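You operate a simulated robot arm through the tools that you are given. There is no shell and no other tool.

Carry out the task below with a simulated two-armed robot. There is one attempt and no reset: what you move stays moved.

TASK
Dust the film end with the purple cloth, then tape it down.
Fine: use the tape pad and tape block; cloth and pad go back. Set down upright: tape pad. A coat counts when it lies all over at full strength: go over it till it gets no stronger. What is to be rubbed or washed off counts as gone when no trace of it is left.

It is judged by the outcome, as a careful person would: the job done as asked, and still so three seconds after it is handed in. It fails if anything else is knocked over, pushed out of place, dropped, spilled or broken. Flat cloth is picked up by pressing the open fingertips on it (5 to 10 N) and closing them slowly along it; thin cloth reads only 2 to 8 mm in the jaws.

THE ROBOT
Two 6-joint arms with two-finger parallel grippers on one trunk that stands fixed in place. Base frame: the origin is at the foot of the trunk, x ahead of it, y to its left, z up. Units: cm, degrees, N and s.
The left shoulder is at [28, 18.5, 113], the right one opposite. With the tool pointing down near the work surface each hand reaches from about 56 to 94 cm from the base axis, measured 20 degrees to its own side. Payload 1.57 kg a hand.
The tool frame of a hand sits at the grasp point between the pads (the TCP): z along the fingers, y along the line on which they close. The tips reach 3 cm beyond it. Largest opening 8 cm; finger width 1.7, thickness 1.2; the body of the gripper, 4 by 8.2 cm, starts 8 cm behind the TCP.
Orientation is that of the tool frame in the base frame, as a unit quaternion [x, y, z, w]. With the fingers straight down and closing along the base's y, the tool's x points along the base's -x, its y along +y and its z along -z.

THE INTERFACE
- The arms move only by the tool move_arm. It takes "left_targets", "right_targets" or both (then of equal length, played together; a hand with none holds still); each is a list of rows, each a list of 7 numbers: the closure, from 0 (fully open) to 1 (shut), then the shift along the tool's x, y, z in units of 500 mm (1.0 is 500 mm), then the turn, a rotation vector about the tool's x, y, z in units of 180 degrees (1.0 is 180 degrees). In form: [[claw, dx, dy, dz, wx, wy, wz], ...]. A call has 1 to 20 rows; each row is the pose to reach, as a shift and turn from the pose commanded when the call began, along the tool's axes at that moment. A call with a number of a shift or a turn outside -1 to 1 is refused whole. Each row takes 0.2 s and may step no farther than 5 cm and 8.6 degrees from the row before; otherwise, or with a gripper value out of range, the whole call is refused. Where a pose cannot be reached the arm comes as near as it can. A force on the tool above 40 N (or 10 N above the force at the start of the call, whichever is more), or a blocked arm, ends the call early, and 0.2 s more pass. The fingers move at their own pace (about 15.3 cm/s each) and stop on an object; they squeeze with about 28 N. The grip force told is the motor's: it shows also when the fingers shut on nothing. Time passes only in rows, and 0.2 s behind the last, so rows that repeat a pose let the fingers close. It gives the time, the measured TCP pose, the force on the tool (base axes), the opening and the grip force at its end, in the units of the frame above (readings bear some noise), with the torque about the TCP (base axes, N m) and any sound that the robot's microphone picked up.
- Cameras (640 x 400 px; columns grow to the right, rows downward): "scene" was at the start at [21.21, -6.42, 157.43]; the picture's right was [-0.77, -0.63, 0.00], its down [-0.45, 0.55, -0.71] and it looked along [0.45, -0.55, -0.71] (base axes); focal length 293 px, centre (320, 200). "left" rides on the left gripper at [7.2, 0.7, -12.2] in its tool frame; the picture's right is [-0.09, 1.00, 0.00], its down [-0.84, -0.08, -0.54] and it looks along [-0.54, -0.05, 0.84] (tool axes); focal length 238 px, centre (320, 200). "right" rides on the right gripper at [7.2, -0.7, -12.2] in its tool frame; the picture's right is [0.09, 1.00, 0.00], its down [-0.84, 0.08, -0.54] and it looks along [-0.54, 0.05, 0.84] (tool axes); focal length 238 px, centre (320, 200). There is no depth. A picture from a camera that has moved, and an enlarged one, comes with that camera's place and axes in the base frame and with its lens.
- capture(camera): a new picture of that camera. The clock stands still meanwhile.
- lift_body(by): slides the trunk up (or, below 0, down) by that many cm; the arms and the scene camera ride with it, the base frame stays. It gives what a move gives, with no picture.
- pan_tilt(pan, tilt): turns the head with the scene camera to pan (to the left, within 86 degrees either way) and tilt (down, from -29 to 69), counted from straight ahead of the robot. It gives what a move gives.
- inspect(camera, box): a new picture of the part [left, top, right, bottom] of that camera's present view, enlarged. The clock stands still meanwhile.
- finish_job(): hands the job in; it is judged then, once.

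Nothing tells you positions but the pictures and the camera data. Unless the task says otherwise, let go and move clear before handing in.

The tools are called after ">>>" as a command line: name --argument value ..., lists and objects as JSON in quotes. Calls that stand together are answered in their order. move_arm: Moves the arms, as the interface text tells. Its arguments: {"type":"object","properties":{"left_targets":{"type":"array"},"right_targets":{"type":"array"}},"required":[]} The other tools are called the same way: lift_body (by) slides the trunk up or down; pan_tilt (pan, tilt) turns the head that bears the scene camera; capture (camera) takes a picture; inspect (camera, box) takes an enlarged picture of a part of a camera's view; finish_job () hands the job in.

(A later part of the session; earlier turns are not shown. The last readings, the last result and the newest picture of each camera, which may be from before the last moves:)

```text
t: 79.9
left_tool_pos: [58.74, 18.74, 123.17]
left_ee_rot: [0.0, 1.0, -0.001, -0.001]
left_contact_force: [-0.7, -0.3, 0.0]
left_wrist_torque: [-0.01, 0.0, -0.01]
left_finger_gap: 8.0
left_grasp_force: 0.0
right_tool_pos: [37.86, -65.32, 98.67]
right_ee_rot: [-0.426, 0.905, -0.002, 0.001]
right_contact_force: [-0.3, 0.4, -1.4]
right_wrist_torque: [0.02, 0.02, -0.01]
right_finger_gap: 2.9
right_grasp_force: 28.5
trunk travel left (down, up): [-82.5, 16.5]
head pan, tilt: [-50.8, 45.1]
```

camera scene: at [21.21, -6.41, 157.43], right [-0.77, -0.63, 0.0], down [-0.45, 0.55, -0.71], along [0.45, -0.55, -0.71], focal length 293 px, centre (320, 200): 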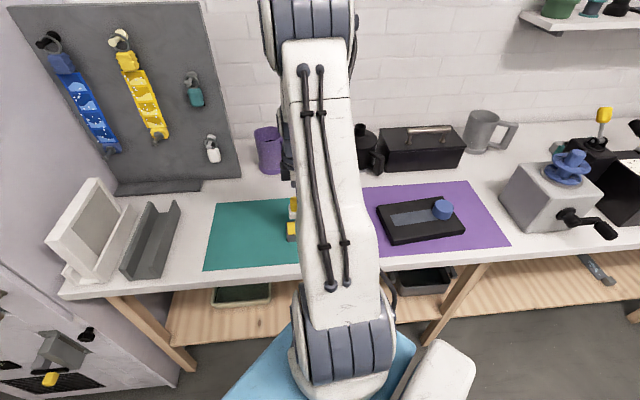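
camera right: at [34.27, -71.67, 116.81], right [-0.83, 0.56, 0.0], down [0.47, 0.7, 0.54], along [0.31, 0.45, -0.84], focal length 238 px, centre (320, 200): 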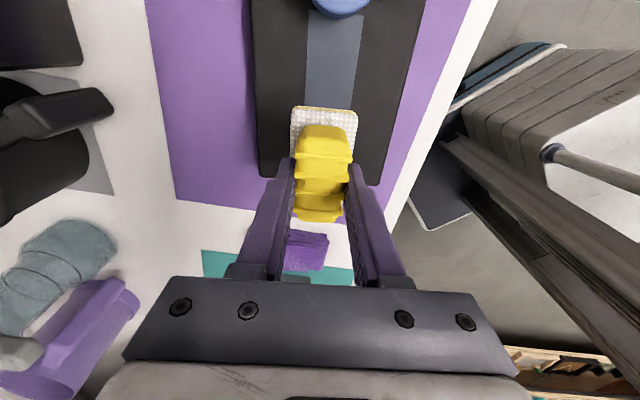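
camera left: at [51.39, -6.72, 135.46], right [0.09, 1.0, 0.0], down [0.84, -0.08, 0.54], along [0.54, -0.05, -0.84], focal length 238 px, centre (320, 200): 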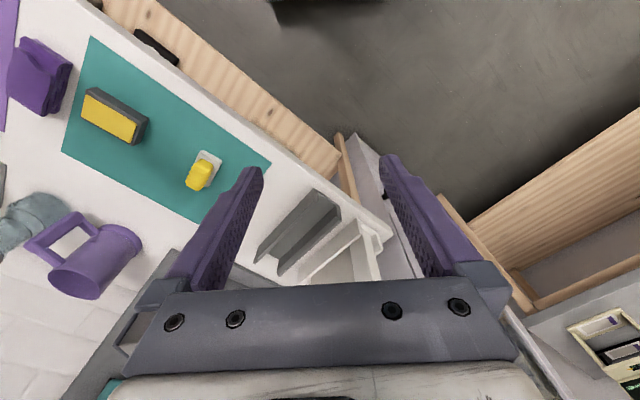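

>>> move_arm --right_targets '[[1.0, 0, 0, 0.003, 0, 0, 0], [1.0, 0, 0, 0.006, 0, 0, 0], [1.0, 0, 0, 0.007, 0, 0, 0], [1.0, 0, 0, 0.008, 0, 0, 0], [1.0, 0, 0, 0.008, 0, 0, 0]]'

```text
t: 81.1
left_tool_pos: [58.69, 18.6, 123.18]
left_ee_rot: [0.0, 1.0, -0.001, 0.0]
left_contact_force: [0.8, -0.1, 0.4]
left_wrist_torque: [-0.03, 0.02, 0.0]
left_finger_gap: 7.97
left_grasp_force: 0.1
right_tool_pos: [37.82, -65.34, 98.14]
right_ee_rot: [-0.427, 0.904, -0.001, 0.0]
right_contact_force: [0.0, 0.2, -0.9]
right_wrist_torque: [-0.01, -0.03, -0.03]
right_finger_gap: 2.92
right_grasp_force: 28.6
trunk travel left (down, up): [-82.5, 16.5]
head pan, tilt: [-50.8, 45.1]
```

No contact yet; a bit lower in tiny steps.

>>> move_arm --right_targets '[[1.0, 0, 0, 0.001, 0, 0, 0], [1.0, 0, 0, 0.002, 0, 0, 0], [1.0, 0, 0, 0.003, 0, 0, 0], [1.0, 0, 0, 0.003, 0, 0, 0]]'

```text
t: 82.1
left_tool_pos: [58.68, 18.8, 123.14]
left_ee_rot: [0.0, 1.0, -0.001, 0.0]
left_contact_force: [0.5, 0.4, -0.7]
left_wrist_torque: [-0.01, 0.0, 0.0]
left_finger_gap: 8.01
left_grasp_force: 0.0
right_tool_pos: [37.84, -65.39, 98.11]
right_ee_rot: [-0.426, 0.905, -0.001, 0.001]
right_contact_force: [1.3, 0.1, 8.7]
right_wrist_torque: [0.23, 0.04, -0.01]
right_finger_gap: 2.9
right_grasp_force: 28.3
trunk travel left (down, up): [-82.5, 16.5]
head pan, tilt: [-50.8, 45.1]
```

Contact at about 9 N. I'll draw the pad along the film toward the knob and back, staying clear of the knob, then look.

>>> move_arm --right_targets '[[1.0, 0, 0, 0, 0, 0, 0], [1.0, 0.02, 0, 0, 0, 0, 0], [1.0, 0.04, 0, 0, 0, 0, 0], [1.0, 0.06, 0, 0, 0, 0, 0], [1.0, 0.08, 0, 0, 0, 0, 0], [1.0, 0.1, 0, 0, 0, 0, 0], [1.0, 0.1, 0, 0, 0, 0, 0], [1.0, 0.08, 0, 0, 0, 0, 0], [1.0, 0.06, 0, 0, 0, 0, 0], [1.0, 0.04, 0, 0, 0, 0, 0], [1.0, 0.02, 0, 0, 0, 0, 0], [1.0, 0, 0, 0, 0, 0, 0], [1.0, 0, 0, 0, 0, 0, 0]]'

>>> capture --camera "right"

>>> inspect --camera "right" --box '[220, 0, 420, 160]'

```text
t: 84.9
left_tool_pos: [58.57, 18.68, 123.09]
left_ee_rot: [0.0, 1.0, 0.0, 0.0]
left_contact_force: [0.8, -0.5, -0.1]
left_wrist_torque: [0.01, -0.04, 0.02]
left_finger_gap: 8.01
left_grasp_force: 0.1
right_tool_pos: [37.81, -65.28, 98.05]
right_ee_rot: [-0.427, 0.904, -0.001, 0.001]
right_contact_force: [-2.1, -3.2, 3.4]
right_wrist_torque: [-0.23, 0.17, 0.01]
right_finger_gap: 2.94
right_grasp_force: 27.7
trunk travel left (down, up): [-82.5, 16.5]
head pan, tilt: [-50.8, 45.1]
```

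```text
taken
camera right: at [33.91, -71.34, 110.12], right [-0.83, 0.56, 0.0], down [0.47, 0.7, 0.54], along [0.31, 0.45, -0.84], focal length 238 px, centre (320, 200)
```

right: 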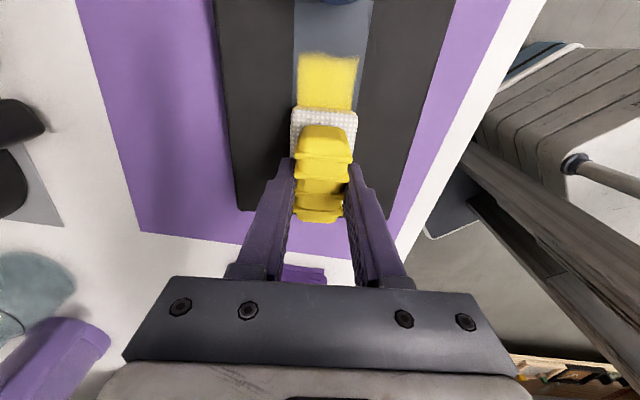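

```text
2.50 times, centred on (320, 80) of right
camera zoom: at [33.91, -71.34, 110.12], right [-0.83, 0.56, 0.0], down [0.47, 0.7, 0.54], along [0.31, 0.45, -0.84], focal length 596 px, centre (320, 500)
```

zoom: 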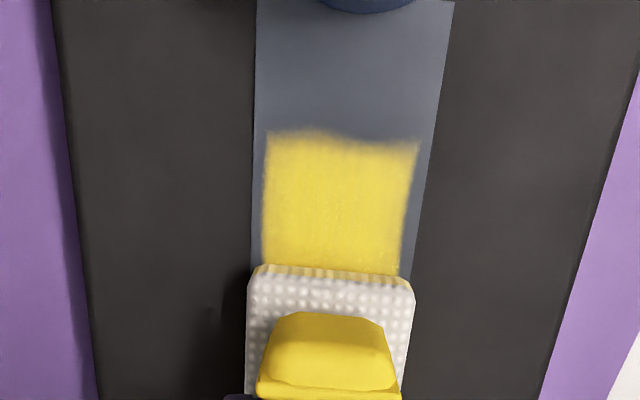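

Tape is going on in an even yellow band. I'll lift and move toward the bench edge side to look at the whole film.

>>> move_arm --right_targets '[[1.0, 0, 0, -0.006, 0, 0, 0], [1.0, 0, 0, -0.02, 0, 0, 0], [1.0, 0, 0, -0.045, 0, 0, 0], [1.0, -0.03, 0, -0.075, 0, 0, 0], [1.0, -0.08, 0, -0.1, 0, 0, 0], [1.0, -0.13, 0, -0.11, 0, 0, 0], [1.0, -0.18, 0, -0.11, 0, 0, 0], [1.0, -0.2, 0, -0.11, 0, 0, 0], [1.0, -0.2, 0, -0.11, 0, 0, 0]]'

>>> capture --camera "right"

>>> inspect --camera "right" --box '[240, 0, 420, 120]'

>>> inspect --camera "scene" --box '[340, 170, 520, 270]'

```text
t: 86.9
left_tool_pos: [58.82, 18.73, 123.16]
left_ee_rot: [0.0, 1.0, 0.0, 0.0]
left_contact_force: [-0.1, -0.2, -0.6]
left_wrist_torque: [0.02, 0.04, -0.01]
left_finger_gap: 7.99
left_grasp_force: 0.0
right_tool_pos: [44.23, -57.63, 103.39]
right_ee_rot: [-0.427, 0.904, -0.002, 0.0]
right_contact_force: [0.0, 0.5, -0.4]
right_wrist_torque: [0.03, -0.02, 0.03]
right_finger_gap: 2.95
right_grasp_force: 28.3
trunk travel left (down, up): [-82.5, 16.5]
head pan, tilt: [-50.8, 45.1]
```

```text
taken
camera right: at [40.27, -63.6, 115.48], right [-0.83, 0.56, 0.0], down [0.47, 0.7, 0.54], along [0.31, 0.45, -0.84], focal length 238 px, centre (320, 200)
```

right: 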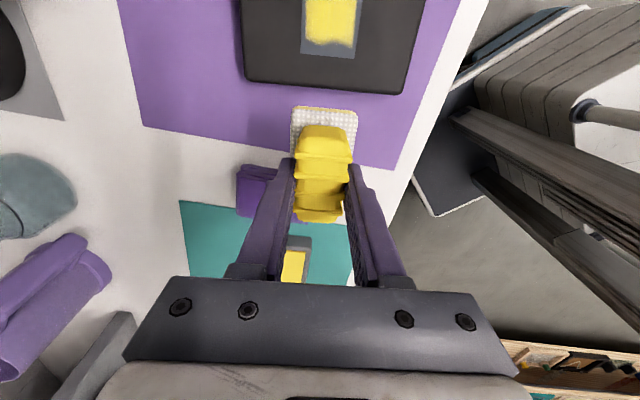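

```text
3.33 times, centred on (330, 60) of right
camera zoom: at [40.27, -63.6, 115.48], right [-0.83, 0.56, 0.0], down [0.47, 0.7, 0.54], along [0.31, 0.45, -0.84], focal length 794 px, centre (287, 667)
```

zoom: 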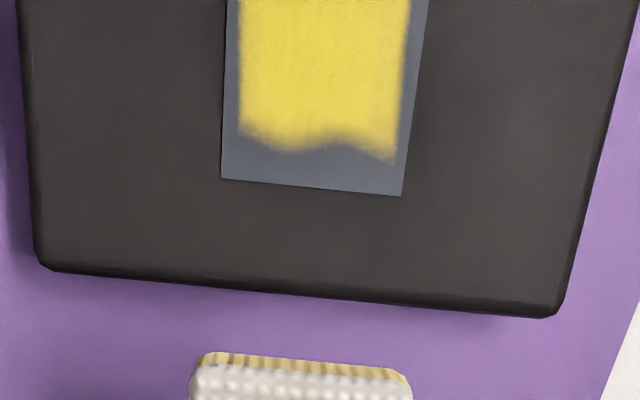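

```text
3.56 times, centred on (430, 220) of scene
camera zoom: at [21.22, -6.41, 157.43], right [-0.77, -0.63, 0.0], down [-0.45, 0.55, -0.71], along [0.45, -0.55, -0.71], focal length 1043 px, centre (-71, 129)
```

zoom: 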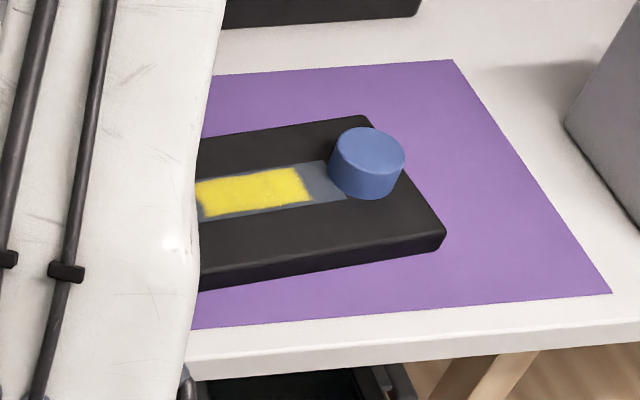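

The coat spans most of the film, with fuzzy edges about 1.4 cm short of the free end and 2–3 mm in from each side. I'll press again nearer the free end to see whether that edge grows.

>>> move_arm --right_targets '[[1.0, 0.04, 0, 0, 0, 0, 0], [1.0, 0.09, 0, 0.01, 0, 0, 0], [1.0, 0.14, 0, 0.03, 0, 0, 0], [1.0, 0.1674, 0, 0.06, 0, 0, 0], [1.0, 0.1674, 0, 0.085, 0, 0, 0], [1.0, 0.1674, 0, 0.1, 0, 0, 0], [1.0, 0.1674, 0, 0.106, 0, 0, 0], [1.0, 0.1674, 0, 0.109, 0, 0, 0], [1.0, 0.1674, 0, 0.1105, 0, 0, 0], [1.0, 0.1674, 0, 0.1105, 0, 0, 0]]'

```text
t: 89.1
left_tool_pos: [58.73, 18.68, 123.17]
left_ee_rot: [0.0, 1.0, 0.0, -0.001]
left_contact_force: [-0.4, 0.0, -1.4]
left_wrist_torque: [0.02, -0.01, 0.03]
left_finger_gap: 8.01
left_grasp_force: 0.0
right_tool_pos: [38.91, -64.17, 98.04]
right_ee_rot: [-0.427, 0.904, -0.002, -0.001]
right_contact_force: [2.0, 1.6, 9.7]
right_wrist_torque: [0.24, 0.04, -0.01]
right_finger_gap: 2.92
right_grasp_force: 28.0
trunk travel left (down, up): [-82.5, 16.5]
head pan, tilt: [-50.8, 45.1]
```

Contact at 10 N near the free end. A small stroke, then lift and look.

>>> move_arm --right_targets '[[1.0, 0.012, 0, 0, 0, 0, 0], [1.0, 0.024, 0, 0, 0, 0, 0], [1.0, 0.012, 0, 0, 0, 0, 0], [1.0, 0, 0, 0, 0, 0, 0], [1.0, 0, 0, 0, 0, 0, 0], [1.0, 0, 0, -0.006, 0, 0, 0], [1.0, 0, 0, -0.03, 0, 0, 0], [1.0, -0.02, 0, -0.06, 0, 0, 0], [1.0, -0.07, 0, -0.09, 0, 0, 0], [1.0, -0.12, 0, -0.11, 0, 0, 0], [1.0, -0.1674, 0, -0.1105, 0, 0, 0], [1.0, -0.1674, 0, -0.1105, 0, 0, 0]]'

>>> inspect --camera "right" --box '[240, 0, 420, 120]'

>>> inspect --camera "scene" --box '[340, 170, 520, 270]'

```text
t: 91.7
left_tool_pos: [58.8, 18.64, 123.05]
left_ee_rot: [0.0, 1.0, 0.0, 0.0]
left_contact_force: [-0.4, -0.5, -0.4]
left_wrist_torque: [0.02, 0.01, 0.02]
left_finger_gap: 8.03
left_grasp_force: 0.1
right_tool_pos: [44.22, -57.58, 103.39]
right_ee_rot: [-0.427, 0.904, -0.001, 0.001]
right_contact_force: [0.4, -0.1, -1.6]
right_wrist_torque: [-0.01, 0.01, 0.01]
right_finger_gap: 2.9
right_grasp_force: 28.2
trunk travel left (down, up): [-82.5, 16.5]
head pan, tilt: [-50.8, 45.1]
```

```text
3.33 times, centred on (330, 60) of right
camera zoom: at [40.23, -63.69, 115.51], right [-0.83, 0.56, 0.0], down [0.47, 0.7, 0.54], along [0.31, 0.45, -0.84], focal length 794 px, centre (287, 667)
```

zoom: 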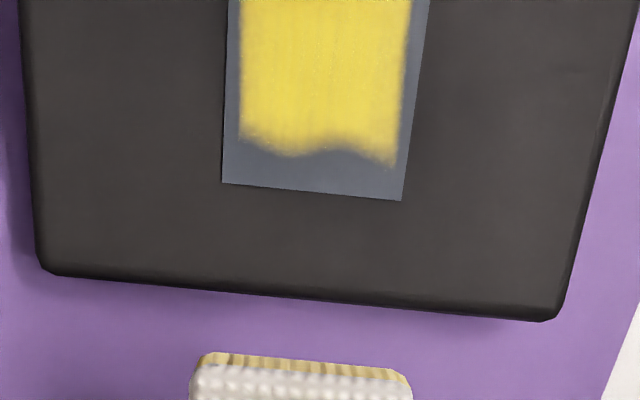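

```text
3.56 times, centred on (430, 220) of scene
camera zoom: at [21.22, -6.4, 157.43], right [-0.77, -0.63, 0.0], down [-0.45, 0.55, -0.71], along [0.45, -0.55, -0.71], focal length 1043 px, centre (-71, 129)
```

zoom: 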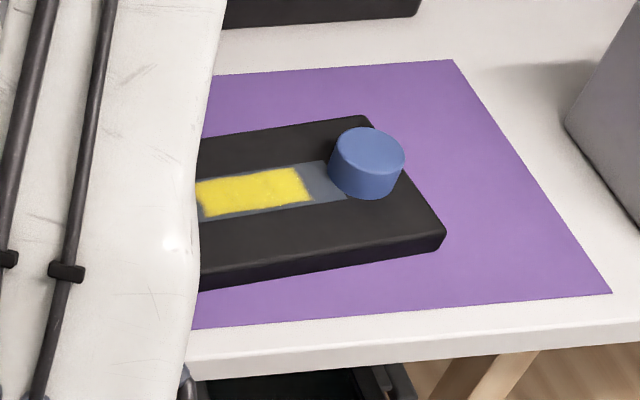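

The ragged edges stayed exactly where they were, so they are the shape of the tape strip itself and the rest is about strength. I'll reload the pad on the block and go over it again.

>>> move_arm --right_targets '[[1.0, -0.02, -0.003, -0.01, 0, 0, 0], [1.0, -0.06, -0.009, -0.016, 0, 0, 0.004], [1.0, -0.11, -0.016, -0.016, 0, 0, 0.008], [1.0, -0.16, -0.024, -0.016, 0, 0, 0.012], [1.0, -0.21, -0.031, -0.016, 0, 0, 0.016], [1.0, -0.26, -0.039, -0.016, 0, 0, 0.021], [1.0, -0.31, -0.046, -0.016, 0, 0, 0.021], [1.0, -0.36, -0.053, -0.016, 0, 0, 0.021], [1.0, -0.385, -0.058, -0.016, 0, 0, 0.021], [1.0, -0.39, -0.058, -0.016, 0, 0, 0.021], [1.0, -0.39, -0.058, 0.02, 0, 0, 0.021], [1.0, -0.39, -0.058, 0.05, 0, 0, 0.021], [1.0, -0.39, -0.058, 0.08, 0, 0, 0.021], [1.0, -0.39, -0.058, 0.092, 0, 0, 0.021], [1.0, -0.39, -0.058, 0.092, 0, 0, 0.021]]'

>>> inspect --camera "right" --box '[240, 40, 400, 180]'

```text
t: 94.9
left_tool_pos: [58.79, 18.78, 123.06]
left_ee_rot: [0.0, 1.0, 0.0, 0.0]
left_contact_force: [-0.3, -0.5, 0.7]
left_wrist_torque: [-0.01, -0.03, 0.01]
left_finger_gap: 7.99
left_grasp_force: 0.1
right_tool_pos: [58.92, -44.48, 98.95]
right_ee_rot: [-0.397, 0.918, -0.001, 0.001]
right_contact_force: [-0.3, -0.6, -0.7]
right_wrist_torque: [-0.01, -0.01, 0.04]
right_finger_gap: 2.91
right_grasp_force: 28.6
trunk travel left (down, up): [-82.5, 16.5]
head pan, tilt: [-50.8, 45.1]
```

```text
2.86 times, centred on (320, 110) of right
camera zoom: at [54.57, -50.22, 110.98], right [-0.79, 0.62, 0.0], down [0.52, 0.66, 0.54], along [0.34, 0.42, -0.84], focal length 681 px, centre (320, 457)
```

zoom: 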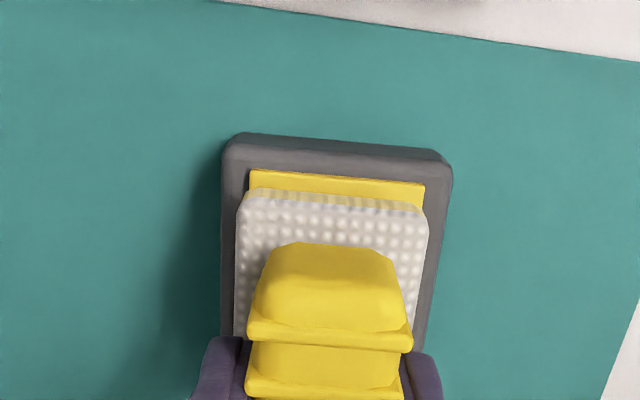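

Aligned over the block again. Pressing down in small steps.

>>> move_arm --right_targets '[[1.0, 0, 0, 0.005, 0, 0, 0], [1.0, 0, 0, 0.01, 0, 0, 0], [1.0, 0, 0, 0.013, 0, 0, 0], [1.0, 0, 0, 0.0145, 0, 0, 0], [1.0, 0, 0, 0.0145, 0, 0, 0]]'

```text
t: 96.1
left_tool_pos: [58.68, 18.66, 123.15]
left_ee_rot: [0.0, 1.0, -0.001, 0.0]
left_contact_force: [0.9, -0.2, -0.3]
left_wrist_torque: [0.03, -0.02, 0.03]
left_finger_gap: 8.0
left_grasp_force: 0.0
right_tool_pos: [58.96, -44.44, 98.36]
right_ee_rot: [-0.396, 0.918, -0.001, 0.0]
right_contact_force: [-2.1, 2.2, 12.3]
right_wrist_torque: [0.16, 0.25, -0.04]
right_finger_gap: 2.9
right_grasp_force: 28.0
trunk travel left (down, up): [-82.5, 16.5]
head pan, tilt: [-50.8, 45.1]
```

Good 12 N contact. I'll hold briefly, lift, and carry it to the film again.

>>> move_arm --right_targets '[[1.0, 0, 0, 0, 0, 0, 0], [1.0, 0, 0, 0, 0, 0, 0], [1.0, 0, 0, -0.004, 0, 0, 0], [1.0, 0, 0, -0.02, 0, 0, 0], [1.0, 0.005, 0, -0.05, 0, 0, 0], [1.0, 0.03, 0.001, -0.08, 0, 0, 0], [1.0, 0.07, 0.003, -0.1, 0, 0, -0.004], [1.0, 0.12, 0.005, -0.11, 0, 0, -0.008], [1.0, 0.17, 0.006, -0.11, 0, 0, -0.012], [1.0, 0.22, 0.008, -0.11, 0, 0, -0.016], [1.0, 0.27, 0.01, -0.11, 0, 0, -0.021], [1.0, 0.32, 0.011, -0.11, 0, 0, -0.021], [1.0, 0.37, 0.013, -0.11, 0, 0, -0.021], [1.0, 0.42, 0.015, -0.11, 0, 0, -0.021], [1.0, 0.47, 0.017, -0.11, 0, 0, -0.021], [1.0, 0.52, 0.018, -0.11, 0, 0, -0.021], [1.0, 0.56, 0.02, -0.1, 0, 0, -0.021], [1.0, 0.585, 0.02, -0.07, 0, 0, -0.021], [1.0, 0.5935, 0.02, -0.04, 0, 0, -0.021], [1.0, 0.5935, 0.02, -0.02, 0, 0, -0.021]]'

>>> inspect --camera "right" --box '[220, 0, 420, 160]'

```text
t: 100.3
left_tool_pos: [58.76, 18.56, 123.11]
left_ee_rot: [0.0, 1.0, 0.0, 0.0]
left_contact_force: [0.0, 0.1, -0.8]
left_wrist_torque: [0.01, -0.03, 0.02]
left_finger_gap: 7.98
left_grasp_force: 0.1
right_tool_pos: [37.94, -65.31, 99.15]
right_ee_rot: [-0.427, 0.904, -0.001, 0.0]
right_contact_force: [0.2, 0.2, -1.0]
right_wrist_torque: [0.01, 0.0, -0.06]
right_finger_gap: 2.9
right_grasp_force: 28.0
trunk travel left (down, up): [-82.5, 16.5]
head pan, tilt: [-50.8, 45.1]
```

```text
2.50 times, centred on (320, 80) of right
camera zoom: at [33.89, -71.38, 111.18], right [-0.83, 0.56, 0.0], down [0.47, 0.7, 0.54], along [0.31, 0.45, -0.84], focal length 596 px, centre (320, 500)
```

zoom: 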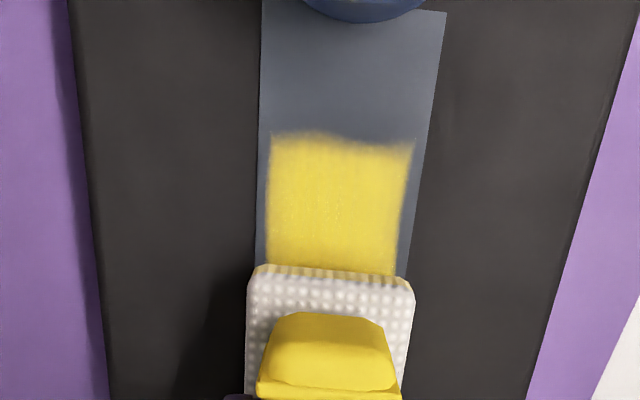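

Now lowering to contact on the film.

>>> move_arm --right_targets '[[1.0, 0, 0, 0.008, 0, 0, 0], [1.0, 0, 0, 0.014, 0, 0, 0], [1.0, 0, 0, 0.018, 0, 0, 0], [1.0, 0, 0, 0.02, 0, 0, 0], [1.0, 0, 0, 0.0215, 0, 0, 0], [1.0, 0, 0, 0.0215, 0, 0, 0]]'

```text
t: 101.7
left_tool_pos: [58.82, 18.64, 123.19]
left_ee_rot: [0.0, 1.0, 0.0, 0.0]
left_contact_force: [-0.3, -0.2, -0.3]
left_wrist_torque: [0.04, -0.03, 0.05]
left_finger_gap: 7.98
left_grasp_force: 0.0
right_tool_pos: [37.84, -65.36, 98.12]
right_ee_rot: [-0.426, 0.905, 0.0, 0.001]
right_contact_force: [-0.2, -0.3, -1.2]
right_wrist_torque: [-0.01, 0.0, -0.03]
right_finger_gap: 2.93
right_grasp_force: 28.5
trunk travel left (down, up): [-82.5, 16.5]
head pan, tilt: [-50.8, 45.1]
```

>>> move_arm --right_targets '[[1.0, 0, 0, 0.001, 0, 0, 0], [1.0, 0, 0, 0.002, 0, 0, 0], [1.0, 0, 0, 0.003, 0, 0, 0], [1.0, 0, 0, 0.003, 0, 0, 0]]'

```text
t: 102.7
left_tool_pos: [58.74, 18.75, 123.12]
left_ee_rot: [0.0, 1.0, 0.0, 0.0]
left_contact_force: [0.6, 0.7, 1.0]
left_wrist_torque: [0.0, -0.03, -0.04]
left_finger_gap: 8.0
left_grasp_force: 0.0
right_tool_pos: [37.76, -65.45, 97.95]
right_ee_rot: [-0.426, 0.905, -0.003, 0.0]
right_contact_force: [0.4, 1.0, 15.8]
right_wrist_torque: [0.4, 0.03, -0.03]
right_finger_gap: 2.91
right_grasp_force: 27.9
trunk travel left (down, up): [-82.5, 16.5]
head pan, tilt: [-50.8, 45.1]
```

Contact. Easing a touch and making several passes along the strip.

>>> move_arm --right_targets '[[1.0, 0, 0, -0.0008, 0, 0, 0], [1.0, 0.02, 0, -0.0008, 0, 0, 0], [1.0, 0.04, 0, -0.0008, 0, 0, 0], [1.0, 0.06, 0, -0.0008, 0, 0, 0], [1.0, 0.08, 0, -0.0008, 0, 0, 0], [1.0, 0.1, 0, -0.0008, 0, 0, 0], [1.0, 0.08, 0, -0.0008, 0, 0, 0], [1.0, 0.06, 0, -0.0008, 0, 0, 0], [1.0, 0.04, 0, -0.0008, 0, 0, 0], [1.0, 0.02, 0, -0.0008, 0, 0, 0], [1.0, 0, 0, -0.0008, 0, 0, 0], [1.0, -0.02, 0, -0.0008, 0, 0, 0], [1.0, -0.03, 0, -0.0008, 0, 0, 0], [1.0, -0.01, 0, -0.0008, 0, 0, 0], [1.0, 0.01, 0, -0.0008, 0, 0, 0], [1.0, 0.03, 0, -0.0008, 0, 0, 0], [1.0, 0.05, 0, -0.0008, 0, 0, 0], [1.0, 0.07, 0, -0.0008, 0, 0, 0], [1.0, 0.09, 0, -0.0008, 0, 0, 0], [1.0, 0.1, 0, -0.0008, 0, 0, 0]]'

>>> move_arm --right_targets '[[1.0, -0.02, 0, 0, 0, 0, 0], [1.0, -0.04, 0, 0, 0, 0, 0], [1.0, -0.06, 0, 0, 0, 0, 0], [1.0, -0.08, 0, 0, 0, 0, 0], [1.0, -0.1, 0, 0, 0, 0, 0], [1.0, -0.12, 0, 0, 0, 0, 0], [1.0, -0.13, 0, 0, 0, 0, 0], [1.0, -0.13, 0, -0.006, 0, 0, 0], [1.0, -0.13, 0, -0.03, 0, 0, 0], [1.0, -0.15, 0, -0.06, 0, 0, 0], [1.0, -0.2, 0, -0.09, 0, 0, 0], [1.0, -0.25, 0, -0.11, 0, 0, 0], [1.0, -0.3, 0, -0.11, 0, 0, 0], [1.0, -0.3, 0, -0.11, 0, 0, 0]]'

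>>> inspect --camera "right" --box '[240, 0, 420, 120]'

>>> inspect --camera "scene" --box '[340, 170, 520, 270]'

```text
t: 106.9
left_tool_pos: [58.72, 18.69, 123.17]
left_ee_rot: [-0.001, 1.0, 0.0, 0.0]
left_contact_force: [0.4, -0.9, 0.2]
left_wrist_torque: [0.0, 0.01, 0.01]
left_finger_gap: 7.99
left_grasp_force: 0.0
right_tool_pos: [34.59, -69.19, 98.03]
right_ee_rot: [-0.426, 0.905, -0.002, 0.0]
right_contact_force: [4.0, 5.5, 8.2]
right_wrist_torque: [0.26, -0.01, -0.07]
right_finger_gap: 2.92
right_grasp_force: 27.5
trunk travel left (down, up): [-82.5, 16.5]
head pan, tilt: [-50.8, 45.1]
```

```text
t: 109.9
left_tool_pos: [58.7, 18.57, 123.09]
left_ee_rot: [0.0, 1.0, 0.001, 0.0]
left_contact_force: [1.2, 0.2, 0.4]
left_wrist_torque: [0.03, 0.01, -0.03]
left_finger_gap: 8.0
left_grasp_force: 0.2
right_tool_pos: [44.09, -57.56, 103.29]
right_ee_rot: [-0.426, 0.905, -0.002, 0.0]
right_contact_force: [0.1, -0.2, -1.1]
right_wrist_torque: [0.0, 0.0, -0.01]
right_finger_gap: 2.92
right_grasp_force: 28.1
trunk travel left (down, up): [-82.5, 16.5]
head pan, tilt: [-50.8, 45.1]
```

```text
3.33 times, centred on (330, 60) of right
camera zoom: at [40.22, -63.66, 115.49], right [-0.83, 0.56, 0.0], down [0.47, 0.7, 0.54], along [0.31, 0.45, -0.84], focal length 794 px, centre (287, 667)
```

zoom: 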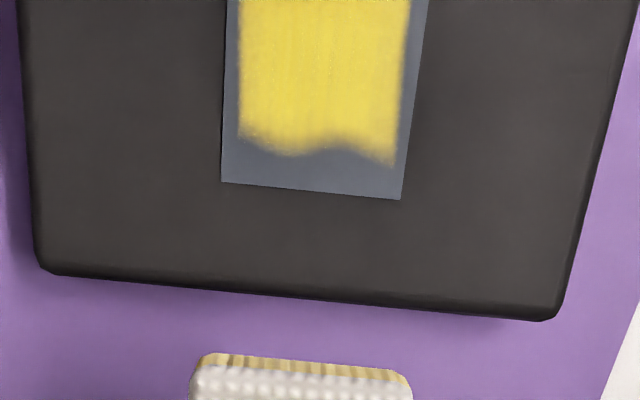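

```text
3.56 times, centred on (430, 220) of scene
camera zoom: at [21.22, -6.39, 157.43], right [-0.77, -0.63, 0.0], down [-0.45, 0.55, -0.71], along [0.45, -0.55, -0.71], focal length 1043 px, centre (-71, 129)
```

zoom: 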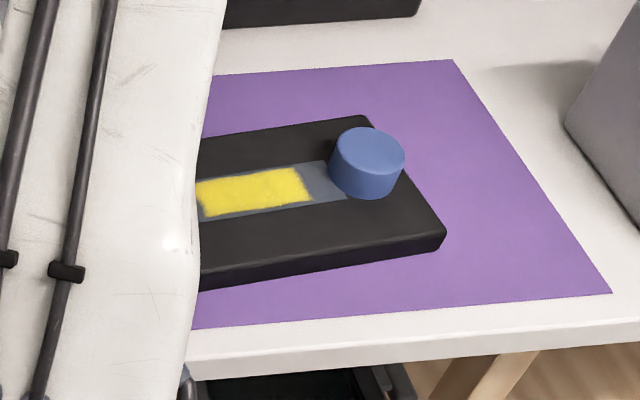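

The strip looks uniformly yellow and unchanged by the extra passes. I'll go back to the block to reload, since from there the scene camera can see the whole film.

>>> move_arm --right_targets '[[1.0, -0.02, -0.003, -0.01, 0, 0, 0], [1.0, -0.06, -0.009, -0.016, 0, 0, 0.004], [1.0, -0.11, -0.016, -0.016, 0, 0, 0.008], [1.0, -0.16, -0.024, -0.016, 0, 0, 0.012], [1.0, -0.21, -0.031, -0.016, 0, 0, 0.016], [1.0, -0.26, -0.039, -0.016, 0, 0, 0.021], [1.0, -0.31, -0.046, -0.016, 0, 0, 0.021], [1.0, -0.36, -0.053, -0.016, 0, 0, 0.021], [1.0, -0.387, -0.058, -0.016, 0, 0, 0.021], [1.0, -0.392, -0.058, -0.016, 0, 0, 0.021], [1.0, -0.392, -0.058, 0.02, 0, 0, 0.021], [1.0, -0.392, -0.058, 0.05, 0, 0, 0.021], [1.0, -0.392, -0.058, 0.08, 0, 0, 0.021], [1.0, -0.392, -0.058, 0.088, 0, 0, 0.021], [1.0, -0.392, -0.058, 0.088, 0, 0, 0.021]]'

>>> capture --camera "scene"

>>> inspect --camera "scene" --box '[370, 185, 470, 250]'

>>> inspect --camera "right" --box '[240, 40, 400, 180]'

```text
t: 113.1
left_tool_pos: [58.73, 18.66, 123.02]
left_ee_rot: [0.0, 1.0, 0.0, 0.0]
left_contact_force: [-0.5, 0.1, -0.4]
left_wrist_torque: [-0.01, -0.03, 0.0]
left_finger_gap: 7.99
left_grasp_force: 0.0
right_tool_pos: [58.99, -44.46, 98.96]
right_ee_rot: [-0.397, 0.918, -0.002, 0.001]
right_contact_force: [-0.3, 0.6, -1.1]
right_wrist_torque: [-0.03, 0.01, 0.02]
right_finger_gap: 2.93
right_grasp_force: 28.3
trunk travel left (down, up): [-82.5, 16.5]
head pan, tilt: [-50.8, 45.1]
```

```text
taken
camera scene: at [21.22, -6.4, 157.43], right [-0.77, -0.63, 0.0], down [-0.45, 0.55, -0.71], along [0.45, -0.55, -0.71], focal length 293 px, centre (320, 200)
```

scene: 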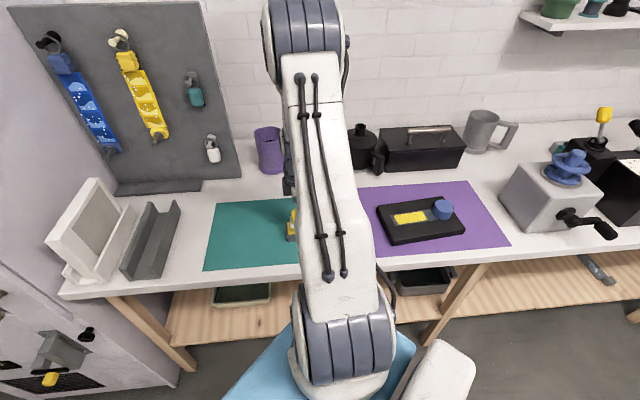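

```text
6.15 times, centred on (420, 218) of scene
camera zoom: at [21.22, -6.4, 157.43], right [-0.77, -0.63, 0.0], down [-0.45, 0.55, -0.71], along [0.45, -0.55, -0.71], focal length 1805 px, centre (-295, 92)
```

zoom: 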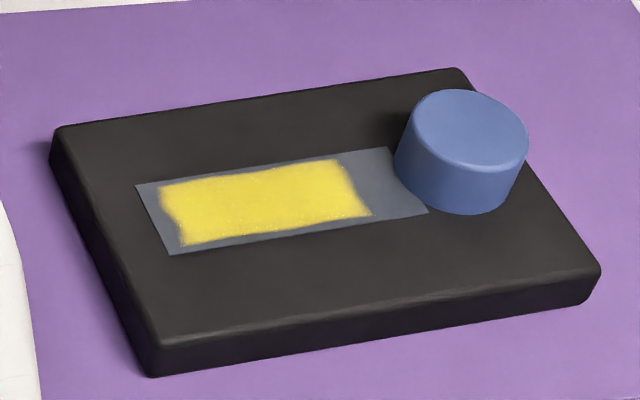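

```text
2.86 times, centred on (320, 110) of right
camera zoom: at [54.54, -50.18, 111.07], right [-0.79, 0.62, 0.0], down [0.52, 0.66, 0.54], along [0.34, 0.42, -0.84], focal length 681 px, centre (320, 457)
```

zoom: 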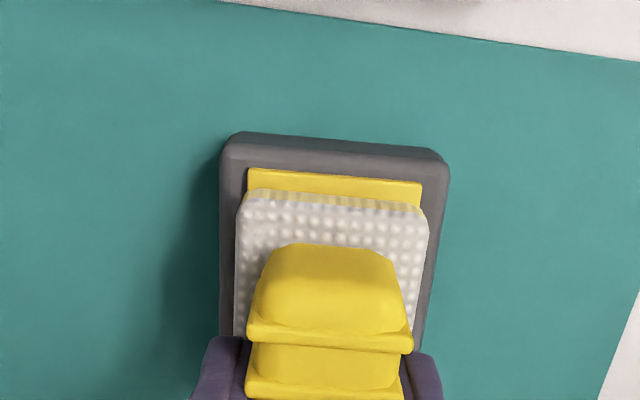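

The whole strip is evenly yellow. I want to be sure the knob-side edge isn't just limited by my pad's reach, so I'll reload and make a pass reaching a little closer to the knob.

>>> move_arm --right_targets '[[1.0, 0, 0, 0.005, 0, 0, 0], [1.0, 0, 0, 0.01, 0, 0, 0], [1.0, 0, 0, 0.013, 0, 0, 0], [1.0, 0, 0, 0.0145, 0, 0, 0], [1.0, 0, 0, 0.0145, 0, 0, 0]]'

```text
t: 114.3
left_tool_pos: [58.68, 18.68, 123.04]
left_ee_rot: [0.0, 1.0, -0.001, 0.0]
left_contact_force: [0.5, 0.6, 0.0]
left_wrist_torque: [-0.03, -0.03, 0.0]
left_finger_gap: 8.03
left_grasp_force: 0.0
right_tool_pos: [58.99, -44.27, 98.24]
right_ee_rot: [-0.396, 0.918, 0.0, 0.001]
right_contact_force: [0.1, -0.4, -0.4]
right_wrist_torque: [-0.01, 0.0, -0.02]
right_finger_gap: 2.94
right_grasp_force: 28.4
trunk travel left (down, up): [-82.5, 16.5]
head pan, tilt: [-50.8, 45.1]
```

>>> move_arm --right_targets '[[1.0, 0, 0, 0.001, 0, 0, 0], [1.0, 0, 0, 0.002, 0, 0, 0], [1.0, 0, 0, 0.003, 0, 0, 0], [1.0, 0, 0, 0.003, 0, 0, 0]]'

```text
t: 115.3
left_tool_pos: [58.7, 18.77, 123.21]
left_ee_rot: [0.0, 1.0, -0.001, 0.0]
left_contact_force: [1.1, -0.3, -0.4]
left_wrist_torque: [0.01, 0.03, -0.06]
left_finger_gap: 8.0
left_grasp_force: 0.0
right_tool_pos: [58.95, -44.3, 98.28]
right_ee_rot: [-0.396, 0.918, -0.001, 0.002]
right_contact_force: [0.9, 0.8, 1.7]
right_wrist_torque: [0.07, 0.02, -0.01]
right_finger_gap: 2.91
right_grasp_force: 27.8
trunk travel left (down, up): [-82.5, 16.5]
head pan, tilt: [-50.8, 45.1]
```

>>> move_arm --right_targets '[[1.0, 0, 0, 0.001, 0, 0, 0], [1.0, 0, 0, 0.0018, 0, 0, 0], [1.0, 0, 0, 0.0018, 0, 0, 0], [1.0, 0, 0, 0.0018, 0, 0, 0]]'

```text
t: 116.3
left_tool_pos: [58.77, 18.76, 123.18]
left_ee_rot: [0.0, 1.0, 0.0, 0.0]
left_contact_force: [-0.3, 0.0, 0.1]
left_wrist_torque: [-0.04, 0.0, 0.0]
left_finger_gap: 8.01
left_grasp_force: 0.1
right_tool_pos: [58.82, -44.33, 98.21]
right_ee_rot: [-0.397, 0.918, -0.001, 0.001]
right_contact_force: [-0.8, 2.7, 13.0]
right_wrist_torque: [0.13, 0.21, -0.02]
right_finger_gap: 2.91
right_grasp_force: 27.9
trunk travel left (down, up): [-82.5, 16.5]
head pan, tilt: [-50.8, 45.1]
```

Good 13 N load. I'll carry the pad over to the knob-side half of the film and hover to check clearance.

>>> move_arm --right_targets '[[1.0, 0, 0, 0, 0, 0, 0], [1.0, 0, 0, -0.004, 0, 0, 0], [1.0, 0, 0, -0.02, 0, 0, 0], [1.0, 0.005, 0, -0.05, 0, 0, 0], [1.0, 0.03, 0.001, -0.09, 0, 0, 0], [1.0, 0.08, 0.002, -0.12, 0, 0, -0.004], [1.0, 0.14, 0.003, -0.13, 0, 0, -0.008], [1.0, 0.2, 0.004, -0.13, 0, 0, -0.012], [1.0, 0.26, 0.005, -0.13, 0, 0, -0.016], [1.0, 0.32, 0.006, -0.13, 0, 0, -0.021], [1.0, 0.38, 0.007, -0.13, 0, 0, -0.021], [1.0, 0.44, 0.008, -0.13, 0, 0, -0.021], [1.0, 0.5, 0.009, -0.13, 0, 0, -0.021], [1.0, 0.56, 0.01, -0.13, 0, 0, -0.021], [1.0, 0.62, 0.011, -0.13, 0, 0, -0.021], [1.0, 0.67, 0.0117, -0.13, 0, 0, -0.021], [1.0, 0.694, 0.0117, -0.11, 0, 0, -0.021], [1.0, 0.694, 0.0117, -0.07, 0, 0, -0.021], [1.0, 0.694, 0.0117, -0.04, 0, 0, -0.021], [1.0, 0.694, 0.0117, -0.025, 0, 0, -0.021]]'

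>>> capture --camera "right"

>>> inspect --camera "scene" --box '[370, 170, 500, 255]'

```text
t: 120.5
left_tool_pos: [58.81, 18.63, 123.07]
left_ee_rot: [0.0, 1.0, 0.001, 0.0]
left_contact_force: [1.5, 0.6, 0.1]
left_wrist_torque: [0.03, -0.01, -0.02]
left_finger_gap: 8.0
left_grasp_force: 0.1
right_tool_pos: [34.55, -69.27, 99.29]
right_ee_rot: [-0.427, 0.904, -0.001, 0.0]
right_contact_force: [0.7, -0.3, -0.8]
right_wrist_torque: [0.0, -0.01, 0.01]
right_finger_gap: 2.92
right_grasp_force: 28.2
trunk travel left (down, up): [-82.5, 16.5]
head pan, tilt: [-50.8, 45.1]
```

```text
taken
camera right: at [30.64, -75.23, 111.39], right [-0.83, 0.56, 0.0], down [0.47, 0.7, 0.54], along [0.31, 0.45, -0.84], focal length 238 px, centre (320, 200)
```

right: 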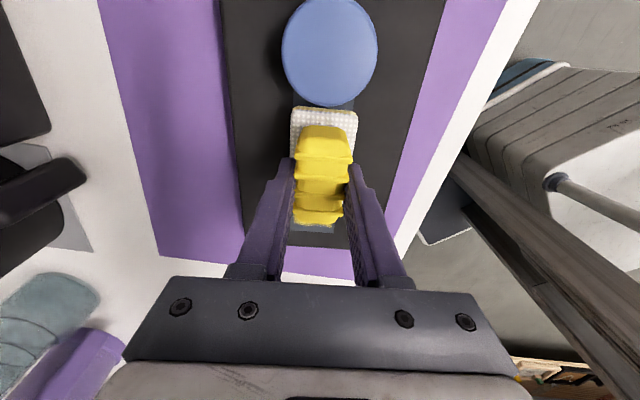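

```text
4.71 times, centred on (435, 212) of scene
camera zoom: at [21.21, -6.4, 157.43], right [-0.77, -0.63, 0.0], down [-0.45, 0.55, -0.71], along [0.45, -0.55, -0.71], focal length 1380 px, centre (-221, 141)
```

zoom: 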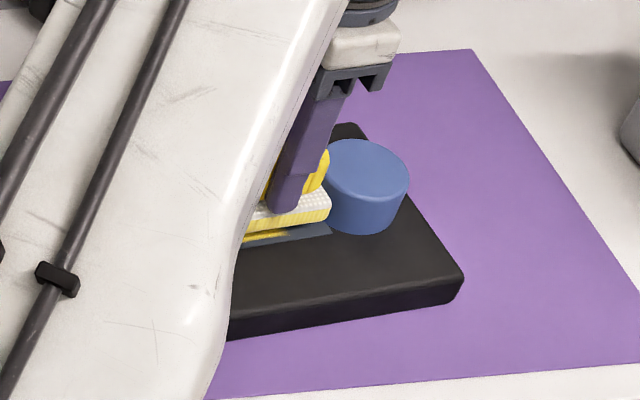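

The scene view shows the pad already reaching to within 2–3 mm of the knob, well past where the tape edge stops, so both edges are the strip's own. I'll back off slightly from the knob, lower and do a final set of passes.

>>> move_arm --right_targets '[[1.0, -0.012, 0, 0, 0, 0, 0], [1.0, -0.014, 0, 0.008, 0, 0, 0], [1.0, -0.014, 0, 0.016, 0, 0, 0], [1.0, -0.014, 0, 0.02, 0, 0, 0], [1.0, -0.014, 0, 0.0225, 0, 0, 0], [1.0, -0.014, 0, 0.0235, 0, 0, 0], [1.0, -0.014, 0, 0.0235, 0, 0, 0]]'

```text
t: 122.1
left_tool_pos: [58.73, 18.64, 123.16]
left_ee_rot: [0.001, 1.0, 0.0, -0.001]
left_contact_force: [0.4, -0.1, -1.0]
left_wrist_torque: [0.02, 0.01, 0.02]
left_finger_gap: 7.99
left_grasp_force: 0.1
right_tool_pos: [35.04, -68.64, 98.14]
right_ee_rot: [-0.427, 0.904, -0.001, 0.001]
right_contact_force: [-0.3, -0.1, -0.9]
right_wrist_torque: [-0.03, 0.05, -0.01]
right_finger_gap: 2.92
right_grasp_force: 28.1
trunk travel left (down, up): [-82.5, 16.5]
head pan, tilt: [-50.8, 45.1]
```

>>> move_arm --right_targets '[[1.0, 0, 0, 0.001, 0, 0, 0], [1.0, 0, 0, 0.002, 0, 0, 0], [1.0, 0, 0, 0.003, 0, 0, 0], [1.0, 0, 0, 0.003, 0, 0, 0]]'

```text
t: 123.1
left_tool_pos: [58.76, 18.6, 123.13]
left_ee_rot: [0.0, 1.0, -0.001, 0.0]
left_contact_force: [0.1, 0.5, -0.4]
left_wrist_torque: [0.03, -0.01, 0.03]
left_finger_gap: 7.98
left_grasp_force: 0.0
right_tool_pos: [35.09, -68.7, 98.01]
right_ee_rot: [-0.426, 0.905, 0.0, 0.0]
right_contact_force: [-1.0, 0.3, -1.0]
right_wrist_torque: [0.02, 0.04, 0.01]
right_finger_gap: 2.9
right_grasp_force: 28.0
trunk travel left (down, up): [-82.5, 16.5]
head pan, tilt: [-50.8, 45.1]
```

>>> move_arm --right_targets '[[1.0, 0, 0, 0.001, 0, 0, 0], [1.0, 0, 0, 0.002, 0, 0, 0], [1.0, 0, 0, 0.003, 0, 0, 0], [1.0, 0, 0, 0.003, 0, 0, 0]]'

```text
t: 124.1
left_tool_pos: [58.63, 18.78, 123.05]
left_ee_rot: [0.0, 1.0, -0.001, 0.001]
left_contact_force: [-0.1, 0.0, -0.1]
left_wrist_torque: [0.02, 0.02, 0.02]
left_finger_gap: 8.02
left_grasp_force: 0.1
right_tool_pos: [35.15, -68.67, 98.04]
right_ee_rot: [-0.427, 0.904, -0.002, 0.0]
right_contact_force: [-2.1, 0.1, 8.7]
right_wrist_torque: [0.24, 0.14, 0.02]
right_finger_gap: 2.91
right_grasp_force: 27.7
trunk travel left (down, up): [-82.5, 16.5]
head pan, tilt: [-50.8, 45.1]
```

Contact. Three more passes, slightly shifted sideways to make sure the edges are fully covered, ending at the free end.

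>>> move_arm --right_targets '[[1.0, -0.02, 0.004, 0, 0, 0, 0], [1.0, -0.04, 0.005, 0, 0, 0, 0], [1.0, -0.06, 0.005, 0, 0, 0, 0], [1.0, -0.08, 0.005, 0, 0, 0, 0], [1.0, -0.1, 0.005, 0, 0, 0, 0], [1.0, -0.12, 0.004, 0, 0, 0, 0], [1.0, -0.13, 0, 0, 0, 0, 0], [1.0, -0.12, -0.004, 0, 0, 0, 0], [1.0, -0.1, -0.005, 0, 0, 0, 0], [1.0, -0.08, -0.005, 0, 0, 0, 0], [1.0, -0.06, -0.005, 0, 0, 0, 0], [1.0, -0.04, -0.005, 0, 0, 0, 0], [1.0, -0.02, -0.005, 0, 0, 0, 0], [1.0, 0, -0.002, 0, 0, 0, 0], [1.0, -0.02, 0, 0, 0, 0, 0], [1.0, -0.045, 0, 0, 0, 0, 0], [1.0, -0.07, 0, 0, 0, 0, 0], [1.0, -0.095, 0, 0, 0, 0, 0], [1.0, -0.12, 0, 0, 0, 0, 0], [1.0, -0.13, 0, 0, 0, 0, 0]]'

>>> move_arm --right_targets '[[1.0, 0, 0, -0.006, 0, 0, 0], [1.0, 0, 0, -0.03, 0, 0, 0], [1.0, -0.02, 0, -0.07, 0, 0, 0], [1.0, -0.07, 0, -0.11, 0, 0, 0], [1.0, -0.12, 0, -0.12, 0, 0, 0], [1.0, -0.17, 0, -0.12, 0, 0, 0], [1.0, -0.17, 0, -0.12, 0, 0, 0]]'

>>> inspect --camera "right" --box '[240, 0, 420, 120]'

```text
t: 128.3
left_tool_pos: [58.64, 18.64, 123.21]
left_ee_rot: [0.0, 1.0, 0.0, 0.0]
left_contact_force: [-0.8, -0.7, 0.3]
left_wrist_torque: [0.02, 0.02, -0.01]
left_finger_gap: 8.01
left_grasp_force: 0.0
right_tool_pos: [39.25, -63.63, 97.86]
right_ee_rot: [-0.427, 0.904, -0.002, 0.0]
right_contact_force: [-5.7, -4.4, 7.4]
right_wrist_torque: [0.02, 0.13, 0.09]
right_finger_gap: 2.93
right_grasp_force: 28.3
trunk travel left (down, up): [-82.5, 16.5]
head pan, tilt: [-50.8, 45.1]
```

```text
t: 129.9
left_tool_pos: [58.62, 18.76, 123.16]
left_ee_rot: [0.001, 1.0, 0.0, 0.0]
left_contact_force: [0.4, 1.3, 0.7]
left_wrist_torque: [-0.04, 0.02, -0.01]
left_finger_gap: 7.99
left_grasp_force: 0.1
right_tool_pos: [44.45, -57.06, 103.85]
right_ee_rot: [-0.426, 0.905, -0.003, -0.001]
right_contact_force: [0.2, -0.2, -0.6]
right_wrist_torque: [0.01, 0.01, 0.03]
right_finger_gap: 2.93
right_grasp_force: 28.1
trunk travel left (down, up): [-82.5, 16.5]
head pan, tilt: [-50.8, 45.1]
```

```text
3.33 times, centred on (330, 60) of right
camera zoom: at [40.56, -63.07, 115.99], right [-0.83, 0.56, 0.0], down [0.47, 0.7, 0.54], along [0.31, 0.45, -0.84], focal length 794 px, centre (287, 667)
```

zoom: 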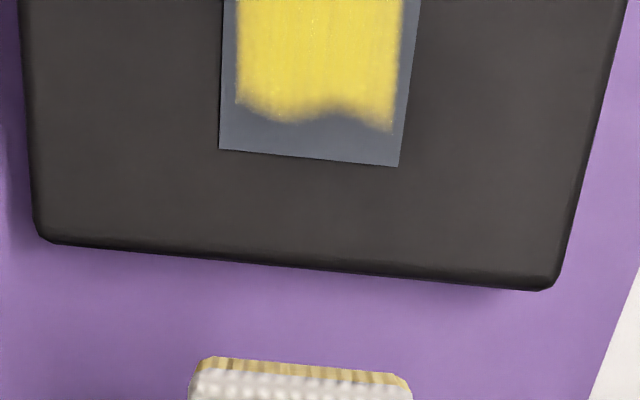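

The strip looks the same as before, so it's at full strength. Now I'll take the pad back to its place on the teal mat, turning it to its original orientation.

>>> move_arm --right_targets '[[1.0, -0.02, -0.003, 0, 0, 0, 0.015], [1.0, -0.06, -0.008, 0, 0, 0, 0.05], [1.0, -0.11, -0.014, 0, 0, 0, 0.085], [1.0, -0.16, -0.02, 0, 0, 0, 0.12], [1.0, -0.21, -0.026, 0, 0, 0, 0.155], [1.0, -0.26, -0.032, 0, 0, 0, 0.19], [1.0, -0.31, -0.038, 0, 0, 0, 0.225], [1.0, -0.36, -0.044, 0, 0, 0, 0.26], [1.0, -0.41, -0.05, 0, 0, 0, 0.295], [1.0, -0.46, -0.057, 0, 0, 0, 0.33], [1.0, -0.51, -0.063, 0, 0, 0, 0.365], [1.0, -0.56, -0.069, 0, 0, 0, 0.4], [1.0, -0.61, -0.075, 0, 0, 0, 0.435], [1.0, -0.66, -0.081, 0, 0, 0, 0.465], [1.0, -0.695, -0.085, 0, 0, 0, 0.49], [1.0, -0.71, -0.0878, 0, 0, 0, 0.5017], [1.0, -0.714, -0.0878, 0, 0, 0, 0.5017], [1.0, -0.714, -0.0878, 0, 0, 0, 0.5017]]'

>>> capture --camera "right"

>>> inspect --camera "scene" --box '[370, 185, 470, 250]'

```text
t: 133.7
left_tool_pos: [58.66, 18.57, 122.97]
left_ee_rot: [0.0, 1.0, -0.001, 0.0]
left_contact_force: [-0.5, 0.8, 0.0]
left_wrist_torque: [0.02, 0.03, -0.01]
left_finger_gap: 8.0
left_grasp_force: 0.0
right_tool_pos: [70.76, -32.16, 103.83]
right_ee_rot: [0.341, 0.94, -0.001, 0.001]
right_contact_force: [0.1, -0.2, -0.6]
right_wrist_torque: [0.02, 0.0, -0.01]
right_finger_gap: 2.91
right_grasp_force: 28.1
trunk travel left (down, up): [-82.5, 16.5]
head pan, tilt: [-50.8, 45.1]
```

```text
taken
camera right: at [64.93, -28.29, 115.97], right [0.57, 0.82, 0.0], down [0.69, -0.48, 0.54], along [0.45, -0.31, -0.84], focal length 238 px, centre (320, 200)
```

right: 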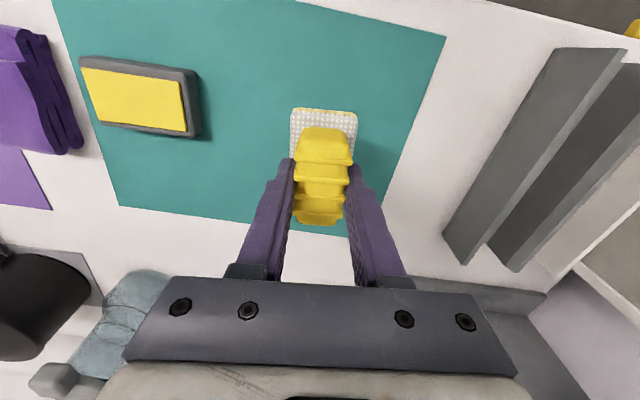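

```text
6.15 times, centred on (420, 218) of scene
camera zoom: at [21.22, -6.39, 157.43], right [-0.77, -0.63, 0.0], down [-0.45, 0.55, -0.71], along [0.45, -0.55, -0.71], focal length 1805 px, centre (-295, 92)
```

zoom: 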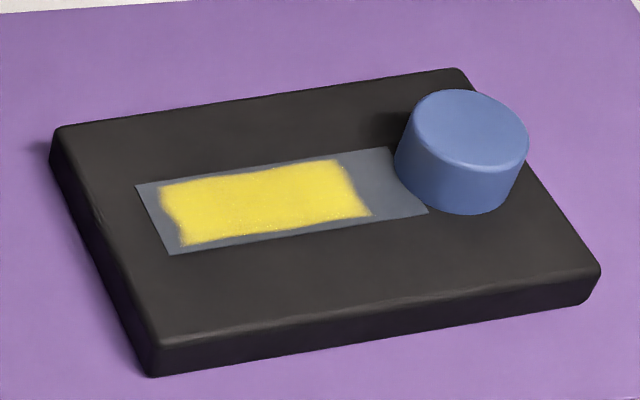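

The taped film looks even and nothing else has shifted. Now lowering the pad to its spot.

>>> move_arm --right_targets '[[1.0, 0, -0.0034, 0.02, 0, 0, 0], [1.0, 0, -0.0034, 0.05, 0, 0, 0], [1.0, 0, -0.0034, 0.08, 0, 0, 0], [1.0, 0, -0.0034, 0.11, 0, 0, 0], [1.0, 0, -0.0034, 0.135, 0, 0, 0], [1.0, 0, -0.0034, 0.15, 0, 0, 0], [1.0, 0, -0.0034, 0.16, 0, 0, 0], [1.0, 0, -0.0034, 0.165, 0, 0, 0], [1.0, 0, -0.0034, 0.165, 0, 0, 0]]'

>>> capture --camera "right"

```text
t: 135.7
left_tool_pos: [58.7, 18.55, 123.06]
left_ee_rot: [0.001, 1.0, 0.0, 0.0]
left_contact_force: [0.3, -0.3, -0.7]
left_wrist_torque: [0.01, 0.0, -0.03]
left_finger_gap: 8.0
left_grasp_force: 0.1
right_tool_pos: [70.68, -32.4, 95.64]
right_ee_rot: [0.34, 0.94, -0.001, 0.001]
right_contact_force: [0.2, -0.7, -0.4]
right_wrist_torque: [0.03, 0.01, 0.0]
right_finger_gap: 2.94
right_grasp_force: 28.1
trunk travel left (down, up): [-82.5, 16.5]
head pan, tilt: [-50.8, 45.1]
```

```text
taken
camera right: at [64.83, -28.39, 107.62], right [0.57, 0.82, 0.0], down [0.69, -0.48, 0.54], along [0.45, -0.31, -0.84], focal length 238 px, centre (320, 200)
```

right: 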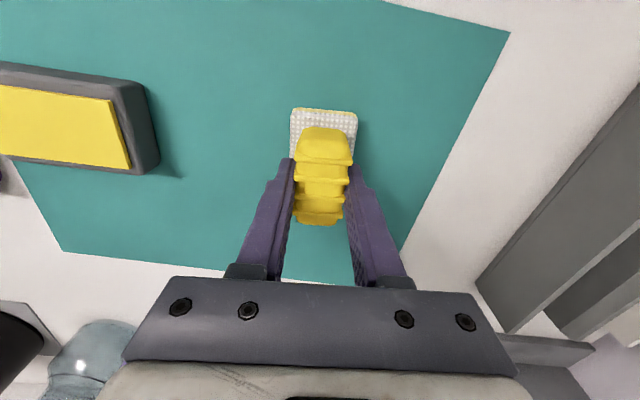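

>>> move_arm --right_targets '[[1.0, 0, 0, 0.002, 0, 0, 0], [1.0, 0, 0, 0.004, 0, 0, 0], [1.0, 0, 0, 0.006, 0, 0, 0], [1.0, 0, 0, 0.007, 0, 0, 0], [1.0, 0, 0, 0.007, 0, 0, 0]]'

```text
t: 136.9
left_tool_pos: [58.63, 18.69, 123.04]
left_ee_rot: [0.0, 1.0, 0.0, 0.0]
left_contact_force: [-0.7, 0.3, 0.2]
left_wrist_torque: [0.03, -0.02, -0.03]
left_finger_gap: 8.0
left_grasp_force: 0.1
right_tool_pos: [70.56, -32.51, 95.28]
right_ee_rot: [0.341, 0.94, 0.0, 0.001]
right_contact_force: [-1.5, 0.2, -0.4]
right_wrist_torque: [0.01, 0.03, 0.01]
right_finger_gap: 2.96
right_grasp_force: 28.5
trunk travel left (down, up): [-82.5, 16.5]
head pan, tilt: [-50.8, 45.1]
```

Nearly down. A few more tiny steps until it touches.

>>> move_arm --right_targets '[[1.0, 0, 0, 0.001, 0, 0, 0], [1.0, 0, 0, 0.002, 0, 0, 0], [1.0, 0, 0, 0.0028, 0, 0, 0], [1.0, 0, 0, 0.0028, 0, 0, 0]]'

```text
t: 137.9
left_tool_pos: [58.81, 18.66, 123.19]
left_ee_rot: [0.0, 1.0, 0.0, 0.0]
left_contact_force: [-0.2, 0.2, 0.0]
left_wrist_torque: [0.0, 0.0, -0.01]
left_finger_gap: 8.01
left_grasp_force: 0.1
right_tool_pos: [70.56, -32.5, 95.17]
right_ee_rot: [0.34, 0.94, -0.001, 0.001]
right_contact_force: [-0.9, 0.3, 0.4]
right_wrist_torque: [0.0, 0.02, 0.0]
right_finger_gap: 2.91
right_grasp_force: 28.2
trunk travel left (down, up): [-82.5, 16.5]
head pan, tilt: [-50.8, 45.1]
```

>>> move_arm --right_targets '[[1.0, 0, 0, 0.001, 0, 0, 0], [1.0, 0, 0, 0.002, 0, 0, 0], [1.0, 0, 0, 0.002, 0, 0, 0]]'

```text
t: 138.7
left_tool_pos: [58.69, 18.62, 123.01]
left_ee_rot: [0.0, 1.0, -0.001, 0.0]
left_contact_force: [-0.5, -0.4, -0.1]
left_wrist_torque: [0.0, -0.02, -0.04]
left_finger_gap: 8.03
left_grasp_force: 0.1
right_tool_pos: [70.57, -32.44, 95.07]
right_ee_rot: [0.34, 0.941, 0.0, 0.002]
right_contact_force: [-0.7, 0.8, 2.9]
right_wrist_torque: [0.14, 0.15, 0.01]
right_finger_gap: 2.95
right_grasp_force: 27.9
trunk travel left (down, up): [-82.5, 16.5]
head pan, tilt: [-50.8, 45.1]
```

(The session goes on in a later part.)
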